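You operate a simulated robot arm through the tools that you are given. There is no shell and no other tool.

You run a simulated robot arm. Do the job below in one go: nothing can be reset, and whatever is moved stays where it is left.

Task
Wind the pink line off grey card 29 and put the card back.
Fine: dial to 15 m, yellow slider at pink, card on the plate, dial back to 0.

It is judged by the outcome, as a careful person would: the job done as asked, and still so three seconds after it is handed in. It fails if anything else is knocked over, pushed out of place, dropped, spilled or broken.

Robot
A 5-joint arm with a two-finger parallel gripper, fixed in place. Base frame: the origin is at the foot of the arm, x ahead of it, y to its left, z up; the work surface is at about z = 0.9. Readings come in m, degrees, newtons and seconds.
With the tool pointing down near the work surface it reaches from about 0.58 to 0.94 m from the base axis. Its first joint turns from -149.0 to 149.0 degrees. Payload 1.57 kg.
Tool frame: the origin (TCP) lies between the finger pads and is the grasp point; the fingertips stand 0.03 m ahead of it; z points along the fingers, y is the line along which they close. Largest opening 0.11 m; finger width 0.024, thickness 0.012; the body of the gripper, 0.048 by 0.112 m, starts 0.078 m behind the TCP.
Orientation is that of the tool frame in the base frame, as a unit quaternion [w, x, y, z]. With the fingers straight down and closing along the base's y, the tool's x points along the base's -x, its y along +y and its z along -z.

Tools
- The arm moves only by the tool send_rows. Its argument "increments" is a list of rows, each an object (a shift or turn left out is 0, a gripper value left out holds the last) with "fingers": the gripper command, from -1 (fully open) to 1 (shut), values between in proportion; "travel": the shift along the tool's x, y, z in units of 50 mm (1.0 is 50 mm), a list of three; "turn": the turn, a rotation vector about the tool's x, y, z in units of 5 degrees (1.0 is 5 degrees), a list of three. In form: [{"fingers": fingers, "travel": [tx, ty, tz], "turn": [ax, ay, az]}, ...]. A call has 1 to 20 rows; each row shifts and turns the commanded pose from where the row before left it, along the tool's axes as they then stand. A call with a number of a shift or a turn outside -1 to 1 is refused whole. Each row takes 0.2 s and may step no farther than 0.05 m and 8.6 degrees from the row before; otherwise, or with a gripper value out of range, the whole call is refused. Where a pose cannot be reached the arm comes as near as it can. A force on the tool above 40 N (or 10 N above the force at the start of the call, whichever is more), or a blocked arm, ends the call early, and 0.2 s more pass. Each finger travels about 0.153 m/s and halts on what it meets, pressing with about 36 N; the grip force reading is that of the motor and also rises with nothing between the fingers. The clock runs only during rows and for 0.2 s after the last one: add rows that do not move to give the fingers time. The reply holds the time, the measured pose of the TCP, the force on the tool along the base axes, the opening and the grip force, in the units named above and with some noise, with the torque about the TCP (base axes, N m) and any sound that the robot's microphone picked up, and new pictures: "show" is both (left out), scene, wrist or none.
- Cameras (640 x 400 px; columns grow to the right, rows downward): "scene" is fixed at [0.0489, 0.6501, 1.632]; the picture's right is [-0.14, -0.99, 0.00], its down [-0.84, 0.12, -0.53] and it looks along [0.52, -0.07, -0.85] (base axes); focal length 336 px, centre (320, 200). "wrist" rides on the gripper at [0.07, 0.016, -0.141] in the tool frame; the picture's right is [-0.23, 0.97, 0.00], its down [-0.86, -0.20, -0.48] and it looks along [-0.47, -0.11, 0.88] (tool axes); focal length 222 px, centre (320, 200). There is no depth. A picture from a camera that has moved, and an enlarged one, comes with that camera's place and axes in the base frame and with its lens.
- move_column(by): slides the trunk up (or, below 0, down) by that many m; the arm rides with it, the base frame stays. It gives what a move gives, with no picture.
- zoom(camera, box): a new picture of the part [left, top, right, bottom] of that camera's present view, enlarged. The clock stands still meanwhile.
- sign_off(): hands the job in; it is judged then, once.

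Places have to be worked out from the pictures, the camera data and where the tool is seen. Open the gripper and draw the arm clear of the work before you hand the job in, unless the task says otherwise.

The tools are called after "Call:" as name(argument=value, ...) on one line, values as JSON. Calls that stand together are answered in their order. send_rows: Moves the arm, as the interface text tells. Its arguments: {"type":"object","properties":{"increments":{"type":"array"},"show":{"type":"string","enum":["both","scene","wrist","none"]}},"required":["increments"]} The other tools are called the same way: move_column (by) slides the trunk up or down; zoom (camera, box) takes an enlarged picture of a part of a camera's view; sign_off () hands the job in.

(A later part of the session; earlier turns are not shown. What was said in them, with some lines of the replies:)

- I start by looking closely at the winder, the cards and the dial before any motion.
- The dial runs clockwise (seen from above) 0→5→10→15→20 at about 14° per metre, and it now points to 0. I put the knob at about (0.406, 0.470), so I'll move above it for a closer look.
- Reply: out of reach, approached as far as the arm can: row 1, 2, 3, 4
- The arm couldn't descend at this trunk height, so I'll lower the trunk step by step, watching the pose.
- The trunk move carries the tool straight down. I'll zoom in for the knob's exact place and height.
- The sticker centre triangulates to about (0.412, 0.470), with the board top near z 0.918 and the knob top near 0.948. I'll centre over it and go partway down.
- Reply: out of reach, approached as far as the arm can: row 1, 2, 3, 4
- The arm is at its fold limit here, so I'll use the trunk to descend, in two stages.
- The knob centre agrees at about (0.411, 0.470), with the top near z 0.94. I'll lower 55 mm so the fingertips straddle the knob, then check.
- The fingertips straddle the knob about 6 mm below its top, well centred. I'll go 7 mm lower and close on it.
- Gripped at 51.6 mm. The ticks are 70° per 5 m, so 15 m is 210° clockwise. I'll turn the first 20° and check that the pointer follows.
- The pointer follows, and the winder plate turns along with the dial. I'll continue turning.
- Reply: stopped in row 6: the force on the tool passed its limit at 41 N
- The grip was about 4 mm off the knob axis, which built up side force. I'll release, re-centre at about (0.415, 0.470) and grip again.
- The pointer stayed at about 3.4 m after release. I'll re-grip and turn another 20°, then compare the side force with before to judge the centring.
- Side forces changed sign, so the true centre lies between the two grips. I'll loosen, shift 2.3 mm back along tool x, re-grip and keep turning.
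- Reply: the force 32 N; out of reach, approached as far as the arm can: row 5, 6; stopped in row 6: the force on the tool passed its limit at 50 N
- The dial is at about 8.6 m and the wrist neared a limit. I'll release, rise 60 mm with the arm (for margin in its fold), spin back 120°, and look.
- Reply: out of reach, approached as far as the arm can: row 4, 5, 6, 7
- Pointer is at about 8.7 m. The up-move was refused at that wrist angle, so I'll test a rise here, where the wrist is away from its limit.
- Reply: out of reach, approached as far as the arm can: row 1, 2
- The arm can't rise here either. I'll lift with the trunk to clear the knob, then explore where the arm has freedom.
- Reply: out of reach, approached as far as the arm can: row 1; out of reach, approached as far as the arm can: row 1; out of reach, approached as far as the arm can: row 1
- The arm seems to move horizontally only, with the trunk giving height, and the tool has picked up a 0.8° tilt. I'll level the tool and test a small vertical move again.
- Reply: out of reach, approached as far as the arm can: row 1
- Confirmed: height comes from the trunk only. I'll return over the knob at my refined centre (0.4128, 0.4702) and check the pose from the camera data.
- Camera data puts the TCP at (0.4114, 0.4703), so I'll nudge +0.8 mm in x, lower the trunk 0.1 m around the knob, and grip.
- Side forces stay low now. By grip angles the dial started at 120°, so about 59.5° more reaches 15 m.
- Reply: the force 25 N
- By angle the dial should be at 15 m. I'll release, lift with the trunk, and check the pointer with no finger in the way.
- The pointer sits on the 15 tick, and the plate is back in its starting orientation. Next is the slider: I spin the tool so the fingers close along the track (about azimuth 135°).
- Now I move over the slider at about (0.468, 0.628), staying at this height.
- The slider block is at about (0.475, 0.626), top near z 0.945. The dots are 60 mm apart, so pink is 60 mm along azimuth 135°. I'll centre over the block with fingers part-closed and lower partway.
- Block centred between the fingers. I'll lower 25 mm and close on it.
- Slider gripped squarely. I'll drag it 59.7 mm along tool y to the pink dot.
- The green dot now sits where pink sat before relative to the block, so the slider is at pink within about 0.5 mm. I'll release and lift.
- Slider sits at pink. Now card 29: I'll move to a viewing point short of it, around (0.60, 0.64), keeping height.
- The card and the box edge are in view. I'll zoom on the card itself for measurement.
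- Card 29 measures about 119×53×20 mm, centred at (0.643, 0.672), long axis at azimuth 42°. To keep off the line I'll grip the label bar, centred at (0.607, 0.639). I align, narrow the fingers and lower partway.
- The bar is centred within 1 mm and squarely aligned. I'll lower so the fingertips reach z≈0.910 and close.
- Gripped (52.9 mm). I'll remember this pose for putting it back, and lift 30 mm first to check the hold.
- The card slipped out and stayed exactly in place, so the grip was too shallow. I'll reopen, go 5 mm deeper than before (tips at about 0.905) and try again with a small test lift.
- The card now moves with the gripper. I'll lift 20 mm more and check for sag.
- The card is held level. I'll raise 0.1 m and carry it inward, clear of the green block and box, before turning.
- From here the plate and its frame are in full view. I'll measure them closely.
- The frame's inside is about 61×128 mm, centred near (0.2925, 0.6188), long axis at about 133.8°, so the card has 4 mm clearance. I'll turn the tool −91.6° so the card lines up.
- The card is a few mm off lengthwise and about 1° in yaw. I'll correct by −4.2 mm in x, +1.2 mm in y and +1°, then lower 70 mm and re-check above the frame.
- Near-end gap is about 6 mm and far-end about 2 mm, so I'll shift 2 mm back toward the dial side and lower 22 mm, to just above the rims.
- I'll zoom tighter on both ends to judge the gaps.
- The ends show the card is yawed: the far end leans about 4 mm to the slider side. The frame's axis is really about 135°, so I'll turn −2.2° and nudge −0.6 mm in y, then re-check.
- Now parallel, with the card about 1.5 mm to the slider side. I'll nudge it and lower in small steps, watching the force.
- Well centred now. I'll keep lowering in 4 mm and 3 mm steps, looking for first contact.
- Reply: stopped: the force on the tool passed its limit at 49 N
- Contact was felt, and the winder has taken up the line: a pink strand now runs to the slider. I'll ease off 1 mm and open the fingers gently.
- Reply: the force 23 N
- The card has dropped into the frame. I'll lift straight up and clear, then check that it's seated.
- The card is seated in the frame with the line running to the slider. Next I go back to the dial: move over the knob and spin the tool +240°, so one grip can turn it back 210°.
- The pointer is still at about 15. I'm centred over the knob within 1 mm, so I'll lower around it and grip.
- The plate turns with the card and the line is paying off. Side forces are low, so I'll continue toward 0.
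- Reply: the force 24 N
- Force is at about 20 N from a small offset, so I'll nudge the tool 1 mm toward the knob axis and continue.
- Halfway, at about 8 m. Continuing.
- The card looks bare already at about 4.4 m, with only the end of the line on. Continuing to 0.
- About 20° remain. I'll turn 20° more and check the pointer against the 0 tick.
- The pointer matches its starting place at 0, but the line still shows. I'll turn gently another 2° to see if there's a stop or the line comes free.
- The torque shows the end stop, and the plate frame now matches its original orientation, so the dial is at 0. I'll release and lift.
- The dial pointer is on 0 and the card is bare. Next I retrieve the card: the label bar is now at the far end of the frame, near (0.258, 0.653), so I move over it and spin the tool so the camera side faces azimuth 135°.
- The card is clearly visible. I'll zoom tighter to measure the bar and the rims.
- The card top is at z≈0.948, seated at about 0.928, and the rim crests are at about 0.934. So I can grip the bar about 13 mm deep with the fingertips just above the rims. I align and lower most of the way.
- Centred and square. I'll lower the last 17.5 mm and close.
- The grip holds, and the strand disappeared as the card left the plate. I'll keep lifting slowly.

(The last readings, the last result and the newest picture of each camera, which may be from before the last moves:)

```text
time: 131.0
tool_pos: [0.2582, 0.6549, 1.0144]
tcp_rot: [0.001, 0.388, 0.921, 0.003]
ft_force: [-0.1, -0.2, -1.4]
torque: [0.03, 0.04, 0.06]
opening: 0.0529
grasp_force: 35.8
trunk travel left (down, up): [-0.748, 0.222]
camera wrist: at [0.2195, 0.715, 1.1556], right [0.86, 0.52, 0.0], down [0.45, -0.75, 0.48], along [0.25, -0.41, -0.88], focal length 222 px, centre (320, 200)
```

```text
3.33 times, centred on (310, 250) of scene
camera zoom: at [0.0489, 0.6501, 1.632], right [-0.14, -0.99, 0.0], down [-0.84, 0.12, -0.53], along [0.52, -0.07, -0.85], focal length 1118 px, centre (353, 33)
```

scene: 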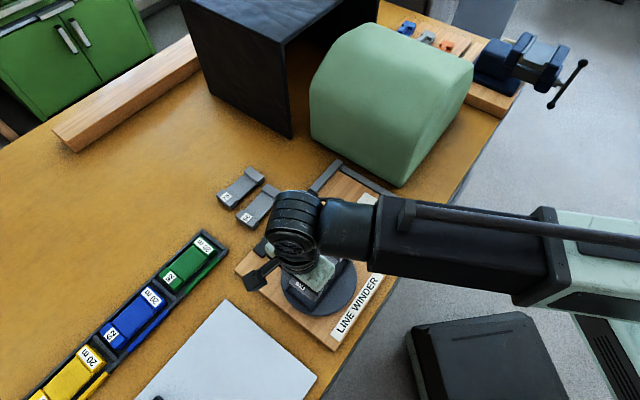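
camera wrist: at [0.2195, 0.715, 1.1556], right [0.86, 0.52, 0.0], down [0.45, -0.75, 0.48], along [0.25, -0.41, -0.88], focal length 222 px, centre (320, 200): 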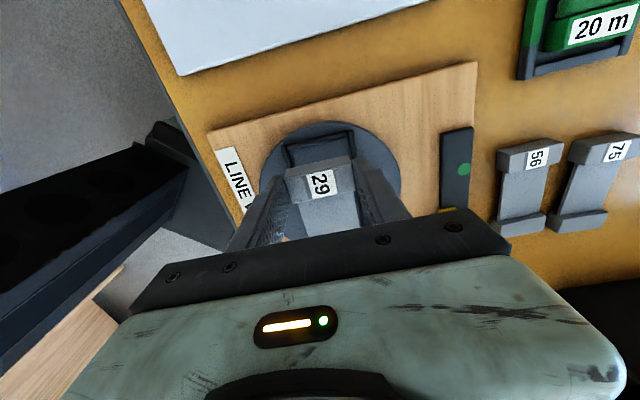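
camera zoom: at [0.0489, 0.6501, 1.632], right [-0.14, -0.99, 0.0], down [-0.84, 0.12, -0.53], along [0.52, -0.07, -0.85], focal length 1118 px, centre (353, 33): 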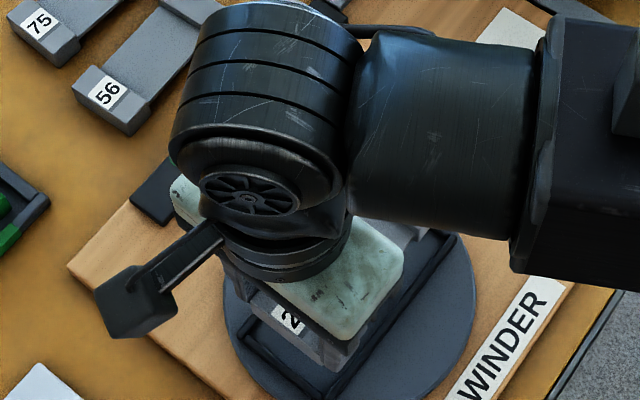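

The card is held level. I'll raise a bit more, turn −88° to the original yaw, and check.

Call:
move_column(by=0.05)

Call:
send_rows(increments=[{"fingers": 1, "turn": [0, 0, -0.6]}, {"turn": [0, 0, -1]}, {"turn": [0, 0, -1]}, {"turn": [0, 0, -1]}, {"turn": [0, 0, -1]}, {"turn": [0, 0, -1]}, {"turn": [0, 0, -1]}, {"turn": [0, 0, -1]}, {"turn": [0, 0, -1]}, {"turn": [0, 0, -1]}, {"turn": [0, 0, -1]}, {"turn": [0, 0, -1]}, {"turn": [0, 0, -1]}, {"turn": [0, 0, -1]}, {"turn": [0, 0, -1]}, {"turn": [0, 0, -1]}, {"turn": [0, 0, -1]}, {"turn": [0, 0, -1]}])

```text
time: 132.0
tool_pos: [0.2568, 0.6556, 1.0649]
tcp_rot: [0.001, 0.39, 0.921, 0.003]
ft_force: [-0.4, -0.4, -1.0]
torque: [0.02, 0.04, -0.01]
opening: 0.0529
grasp_force: 36.1
trunk travel left (down, up): [-0.798, 0.172]
```

```text
time: 135.8
tool_pos: [0.2575, 0.6539, 1.0647]
tcp_rot: [0.003, -0.361, 0.933, 0.002]
ft_force: [0.6, 0.0, -0.1]
torque: [-0.05, -0.04, -0.01]
opening: 0.0529
grasp_force: 36.4
trunk travel left (down, up): [-0.798, 0.172]
camera wrist: at [0.1938, 0.6185, 1.2053], right [-0.49, 0.87, 0.0], down [0.77, 0.43, 0.48], along [0.42, 0.24, -0.88], focal length 222 px, centre (320, 200)
```

scene: 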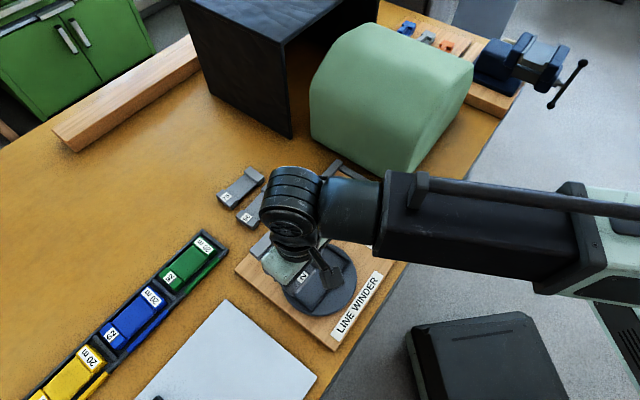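
wrist: 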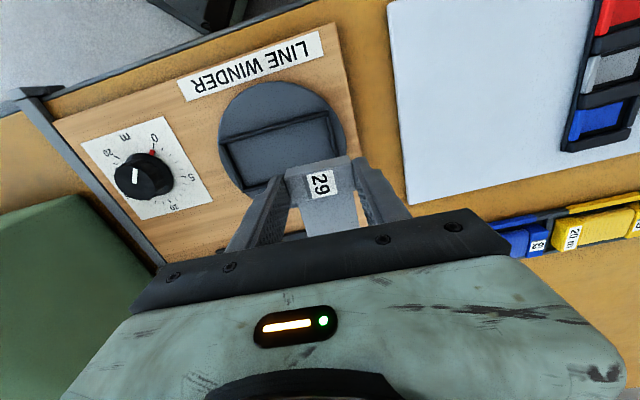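

At the original yaw. Now carry it back to above its original spot (TCP 0.606, 0.640).

Call:
send_rows(increments=[{"travel": [-0.4, -0.4, 0], "turn": [0, 0.06, 0]}, {"travel": [-0.57, -0.56, 0]}, {"travel": [-0.57, -0.56, 0]}, {"travel": [-0.57, -0.56, 0]}, {"travel": [-0.57, -0.56, 0]}, {"travel": [-0.57, -0.56, 0]}, {"travel": [-0.57, -0.56, 0]}, {"travel": [-0.57, -0.56, 0]}, {"travel": [-0.4, -0.4, 0]}, {"travel": [-0.204, -0.184, 0]}, {"travel": [0, 0, 0]}])

Call:
zoom(camera="scene", box=[200, 90, 360, 210])

Call:
zoom(camera="wrist", box=[200, 70, 440, 220])

```text
time: 138.2
tool_pos: [0.6057, 0.639, 1.064]
tcp_rot: [0.0, -0.361, 0.933, 0.0]
ft_force: [0.3, -0.1, -0.3]
torque: [-0.03, 0.04, 0.01]
opening: 0.0532
grasp_force: 36.2
trunk travel left (down, up): [-0.798, 0.172]
camera wrist: at [0.5428, 0.6047, 1.2056], right [-0.49, 0.87, 0.0], down [0.77, 0.43, 0.48], along [0.42, 0.23, -0.88], focal length 222 px, centre (320, 200)
```

scene: 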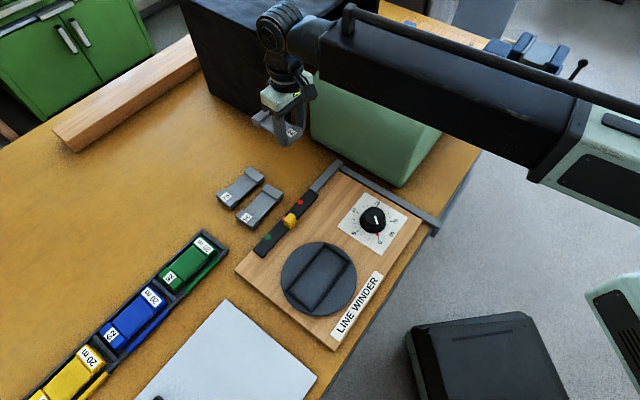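
wrist: 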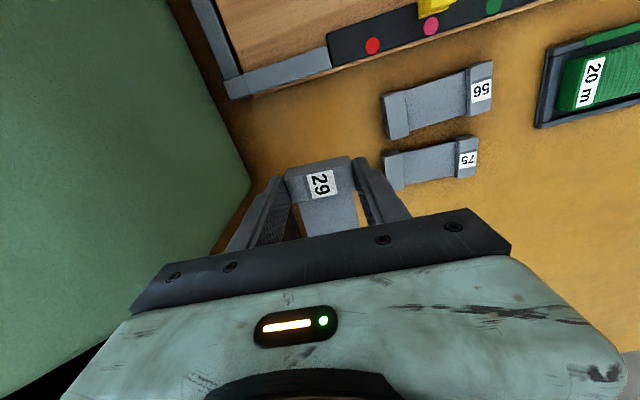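

```text
3.33 times, centred on (280, 150) of scene
camera zoom: at [0.0489, 0.6501, 1.632], right [-0.14, -0.99, 0.0], down [-0.84, 0.12, -0.53], along [0.52, -0.07, -0.85], focal length 1118 px, centre (453, 367)
```

zoom: 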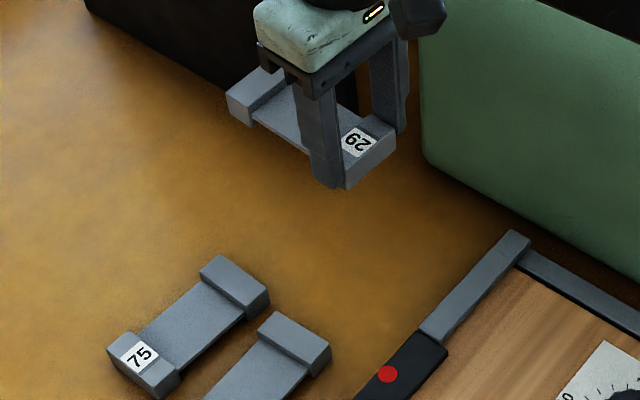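

```text
2.67 times, centred on (320, 145) of wrist
camera zoom: at [0.5428, 0.6047, 1.2056], right [-0.49, 0.87, 0.0], down [0.77, 0.43, 0.48], along [0.42, 0.23, -0.88], focal length 592 px, centre (320, 347)
```

zoom: 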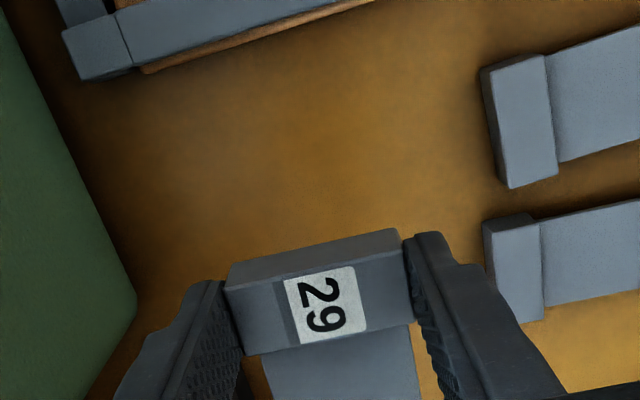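

Within 1 mm of the original place. I'll lower to about 10 mm above the table, then in small steps.

Call:
send_rows(increments=[{"travel": [-0.01, -0.01, 0]}, {"travel": [0, 0, 0]}], show="none")

Call:
move_column(by=-0.118)

Call:
move_column(by=-0.005)

Call:
send_rows(increments=[{"travel": [0, 0, 0]}])

Call:
zoom(camera="scene", box=[220, 100, 340, 190])

```text
time: 138.8
tool_pos: [0.6074, 0.6409, 1.0649]
tcp_rot: [0.001, -0.359, 0.933, 0.0]
ft_force: [-0.6, -0.4, -0.7]
torque: [-0.03, 0.0, -0.01]
opening: 0.0532
grasp_force: 35.8
trunk travel left (down, up): [-0.798, 0.172]
```

```text
time: 140.2
tool_pos: [0.6071, 0.6406, 0.947]
tcp_rot: [0.0, -0.361, 0.933, 0.0]
ft_force: [-0.6, 0.7, -0.5]
torque: [-0.02, 0.03, 0.01]
opening: 0.0532
grasp_force: 35.7
trunk travel left (down, up): [-0.68, 0.29]
```

```text
time: 140.8
tool_pos: [0.6067, 0.6395, 0.9406]
tcp_rot: [0.0, -0.36, 0.933, 0.0]
ft_force: [0.2, -0.1, -1.0]
torque: [0.0, 0.01, 0.01]
opening: 0.0532
grasp_force: 35.9
trunk travel left (down, up): [-0.675, 0.295]
```

```text
time: 141.2
tool_pos: [0.6076, 0.6409, 0.9413]
tcp_rot: [0.0, -0.36, 0.933, 0.0]
ft_force: [-0.1, 0.0, -0.8]
torque: [-0.03, 0.0, -0.02]
opening: 0.053
grasp_force: 36.0
trunk travel left (down, up): [-0.675, 0.295]
camera wrist: at [0.5436, 0.6054, 1.0826], right [-0.49, 0.87, 0.0], down [0.77, 0.43, 0.48], along [0.42, 0.23, -0.88], focal length 222 px, centre (320, 200)
```

scene: 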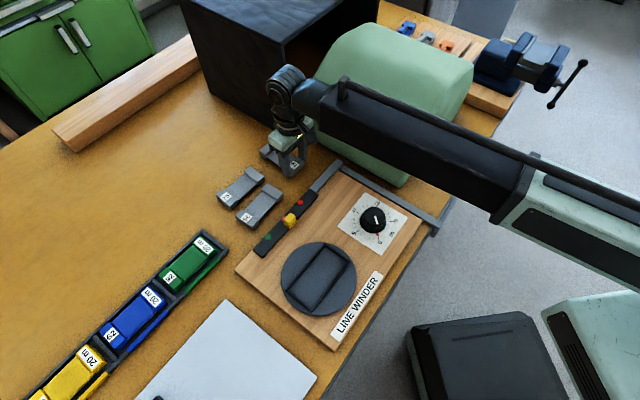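
wrist: 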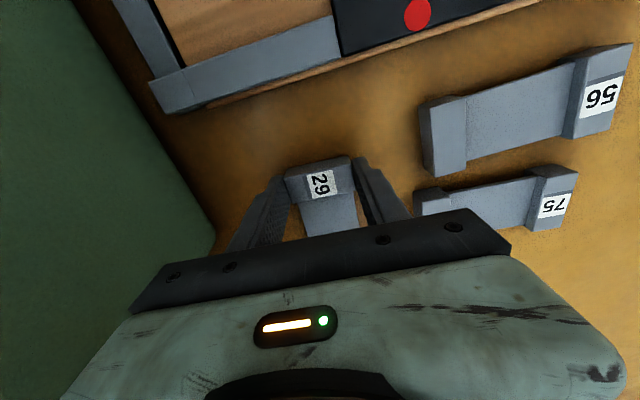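

```text
4.44 times, centred on (280, 145) of scene
camera zoom: at [0.0489, 0.6501, 1.632], right [-0.14, -0.99, 0.0], down [-0.84, 0.12, -0.53], along [0.52, -0.07, -0.85], focal length 1491 px, centre (498, 444)
```

zoom: 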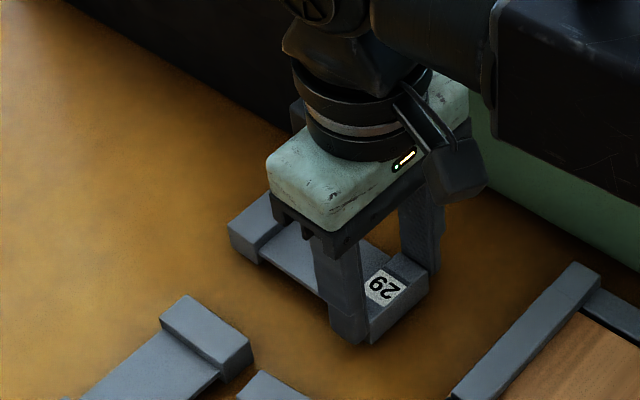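

Now the last few millimetres, in 2 mm steps until light contact.

Call:
move_column(by=-0.003)

Call:
move_column(by=-0.0015)

```text
time: 141.7
tool_pos: [0.607, 0.6402, 0.9381]
tcp_rot: [0.0, -0.36, 0.933, 0.0]
ft_force: [0.1, 0.5, 2.2]
torque: [0.24, -0.17, -0.03]
opening: 0.0527
grasp_force: 35.9
trunk travel left (down, up): [-0.672, 0.298]
```

```text
time: 142.2
tool_pos: [0.6065, 0.6395, 0.938]
tcp_rot: [0.001, -0.359, 0.933, 0.0]
ft_force: [5.1, 3.7, 20.5]
torque: [0.49, -0.34, -0.03]
opening: 0.0531
grasp_force: 36.4
trunk travel left (down, up): [-0.67, 0.3]
```

Contact felt; the card is on the table. I'll ease up 1 mm, open the fingers and lift away.

Call:
move_column(by=0.001)

Call:
send_rows(increments=[{"fingers": -0.05}, {"fingers": -0.2}, {"fingers": -0.3}, {"fingers": -0.3}], show="wrist")

Call:
move_column(by=0.03)

Call:
move_column(by=0.11)

Call:
send_rows(increments=[{"fingers": -0.3}])

Call:
zoom(camera="wrist", box=[240, 115, 400, 215])

```text
time: 142.7
tool_pos: [0.6065, 0.6395, 0.9383]
tcp_rot: [0.0, -0.36, 0.933, 0.0]
ft_force: [1.7, 3.0, 9.1]
torque: [0.57, -0.48, -0.01]
opening: 0.0529
grasp_force: 36.3
trunk travel left (down, up): [-0.671, 0.299]
```

```text
time: 143.7
tool_pos: [0.6072, 0.6401, 0.9383]
tcp_rot: [0.0, -0.36, 0.933, 0.0]
ft_force: [0.6, -0.6, 0.4]
torque: [0.0, 0.03, -0.02]
opening: 0.0713
grasp_force: 0.0
trunk travel left (down, up): [-0.671, 0.299]
camera wrist: at [0.5436, 0.6053, 1.0791], right [-0.49, 0.87, 0.0], down [0.77, 0.43, 0.48], along [0.42, 0.23, -0.88], focal length 222 px, centre (320, 200)
```

wrist: 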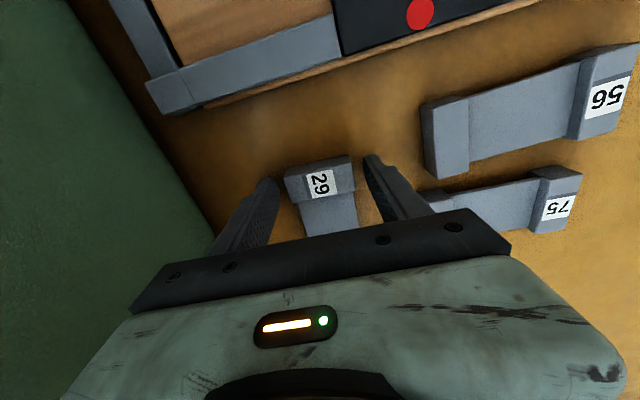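

```text
time: 144.5
tool_pos: [0.6072, 0.6414, 0.9671]
tcp_rot: [0.0, -0.361, 0.933, 0.0]
ft_force: [0.4, -0.4, -0.5]
torque: [-0.03, 0.0, 0.01]
opening: 0.0714
grasp_force: 0.1
trunk travel left (down, up): [-0.701, 0.269]
```

```text
time: 145.9
tool_pos: [0.6064, 0.64, 1.0786]
tcp_rot: [-0.001, -0.359, 0.933, 0.0]
ft_force: [0.5, 1.0, 0.0]
torque: [0.02, 0.02, 0.03]
opening: 0.0712
grasp_force: 0.0
trunk travel left (down, up): [-0.811, 0.159]
```

```text
time: 146.3
tool_pos: [0.6053, 0.6409, 1.0769]
tcp_rot: [-0.001, -0.36, 0.933, 0.0]
ft_force: [1.7, -0.2, -0.7]
torque: [0.02, -0.01, 0.02]
opening: 0.0716
grasp_force: 0.2
trunk travel left (down, up): [-0.811, 0.159]
camera wrist: at [0.5436, 0.6053, 1.2191], right [-0.49, 0.87, 0.0], down [0.77, 0.43, 0.48], along [0.42, 0.23, -0.88], focal length 222 px, centre (320, 200)
```

scene: 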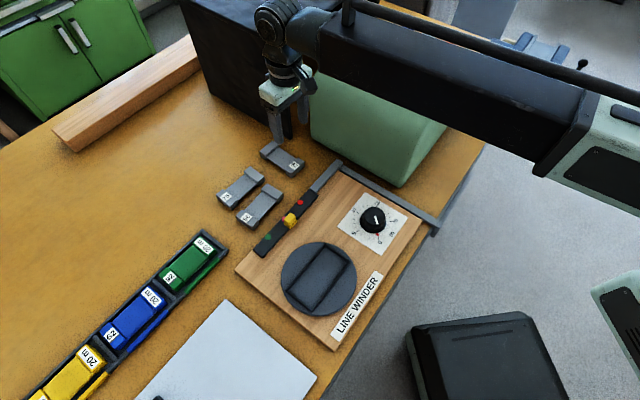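
wrist: 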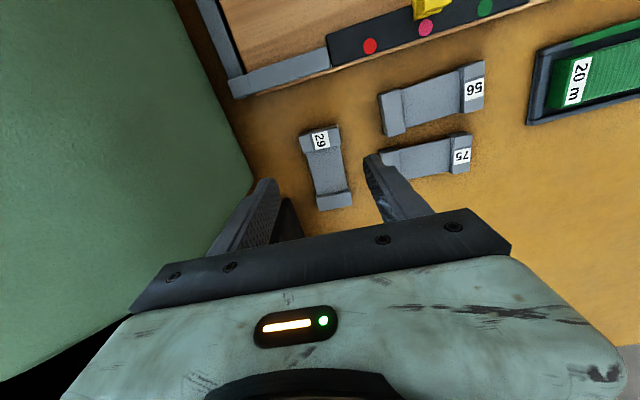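

```text
4.00 times, centred on (320, 165) of wrist
camera zoom: at [0.5436, 0.6053, 1.2191], right [-0.49, 0.87, 0.0], down [0.77, 0.43, 0.48], along [0.42, 0.23, -0.88], focal length 888 px, centre (320, 340)
```

zoom: 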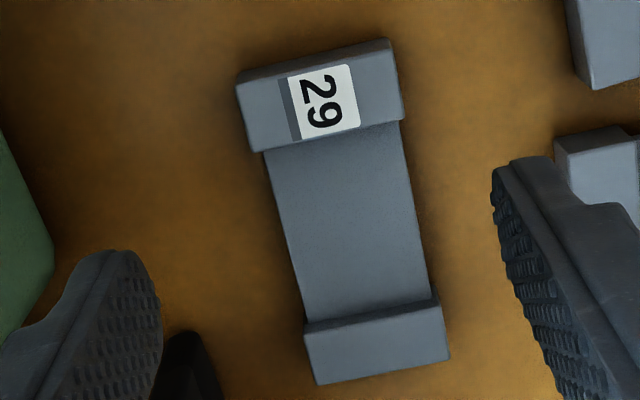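

Card 29 is back in its original place, bare, with the label oriented as before. I'll raise and draw the arm back to where it started, then do a last check.

Call:
move_column(by=0.1)

Call:
send_rows(increments=[{"fingers": -1, "travel": [0.5, -0.07, 0]}, {"travel": [0.74, -0.1, 0]}, {"travel": [0.74, -0.1, 0]}, {"travel": [0.74, -0.1, 0]}, {"travel": [0.74, -0.1, 0]}, {"travel": [0.74, -0.1, 0]}, {"travel": [0.74, -0.1, 0]}, {"travel": [0.26, 0, 0]}, {"travel": [0, 0, 0]}])

Call:
zoom(camera="scene", box=[210, 130, 430, 310])

Call:
zoom(camera="scene", box=[330, 180, 420, 240])

```text
time: 147.6
tool_pos: [0.6074, 0.6406, 1.1776]
tcp_rot: [-0.001, -0.36, 0.933, 0.0]
ft_force: [-0.4, 0.5, -0.5]
torque: [-0.01, 0.0, -0.03]
opening: 0.0714
grasp_force: 0.0
trunk travel left (down, up): [-0.911, 0.059]
```

```text
time: 149.6
tool_pos: [0.4352, 0.4428, 1.178]
tcp_rot: [0.0, -0.36, 0.933, 0.0]
ft_force: [-0.3, 0.0, -0.1]
torque: [0.01, 0.0, 0.01]
opening: 0.1099
grasp_force: 0.1
trunk travel left (down, up): [-0.911, 0.059]
camera wrist: at [0.3718, 0.4076, 1.3191], right [-0.49, 0.87, 0.0], down [0.77, 0.43, 0.48], along [0.42, 0.23, -0.88], focal length 222 px, centre (320, 200)
```

scene: 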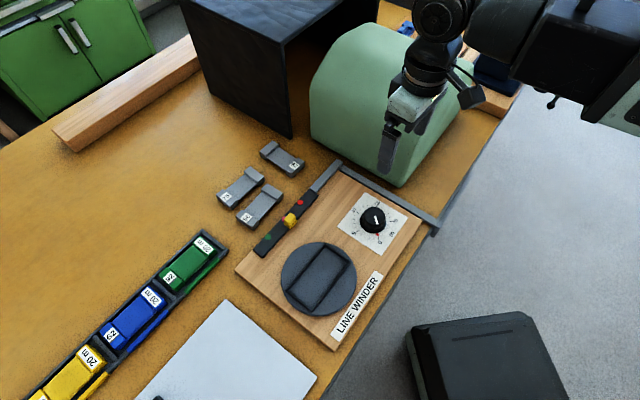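
wrist: 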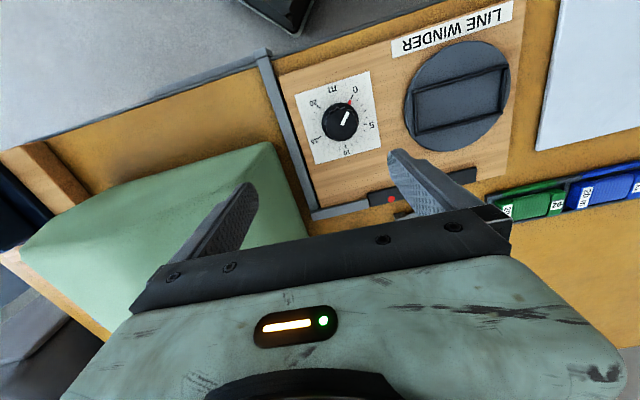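

```text
2.22 times, centred on (320, 220) of scene
camera zoom: at [0.0489, 0.6501, 1.632], right [-0.14, -0.99, 0.0], down [-0.84, 0.12, -0.53], along [0.52, -0.07, -0.85], focal length 746 px, centre (320, 156)
```

zoom: 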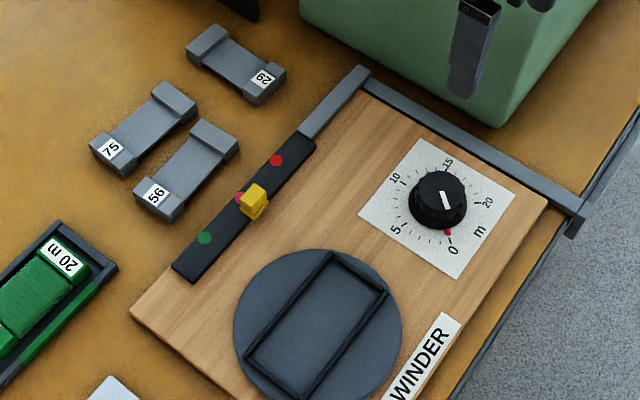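

```text
6.67 times, centred on (375, 210) of scene
camera zoom: at [0.0489, 0.6501, 1.632], right [-0.14, -0.99, 0.0], down [-0.84, 0.12, -0.53], along [0.52, -0.07, -0.85], focal length 2237 px, centre (-47, 133)
```

zoom: 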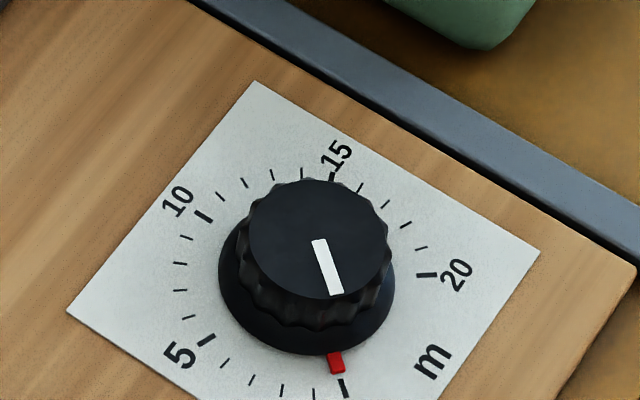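

The final check is good. Card 29 is bare and back in its place, the slider is at pink, the dial is at 0, and nothing else has moved. The gripper is open and clear, so I'm handing the job in.

Call:
sign_off()

```text
The job is handed in.
```

The pink line is wound off card 29, and the bare card is back where it was, label facing the same way. The job is handed in; I haven't seen a verdict.

- **Dial:** I set it to 15 m. It read between 15.0 and 15.2 m when I gripped it to wind, and it is now back on 0, at its stop.
- **Slider:** the yellow slider is still at pink, within about half a millimetre.
- **Card:** I held it only by its label bar, so the gripper did not press on the line. It is back within about a millimetre of its original spot. My first attempt to lift it was too shallow and it slipped out of the fingers, but it stayed flat on the table and did not move.
- **Line:** the card looked bare by about the 4 m mark, and I kept winding to 0. A strand still showed from the slider to the card until I lifted the card off the plate.

In the last pictures nothing else on the table had moved. The gripper is open and the arm is clear of the work.
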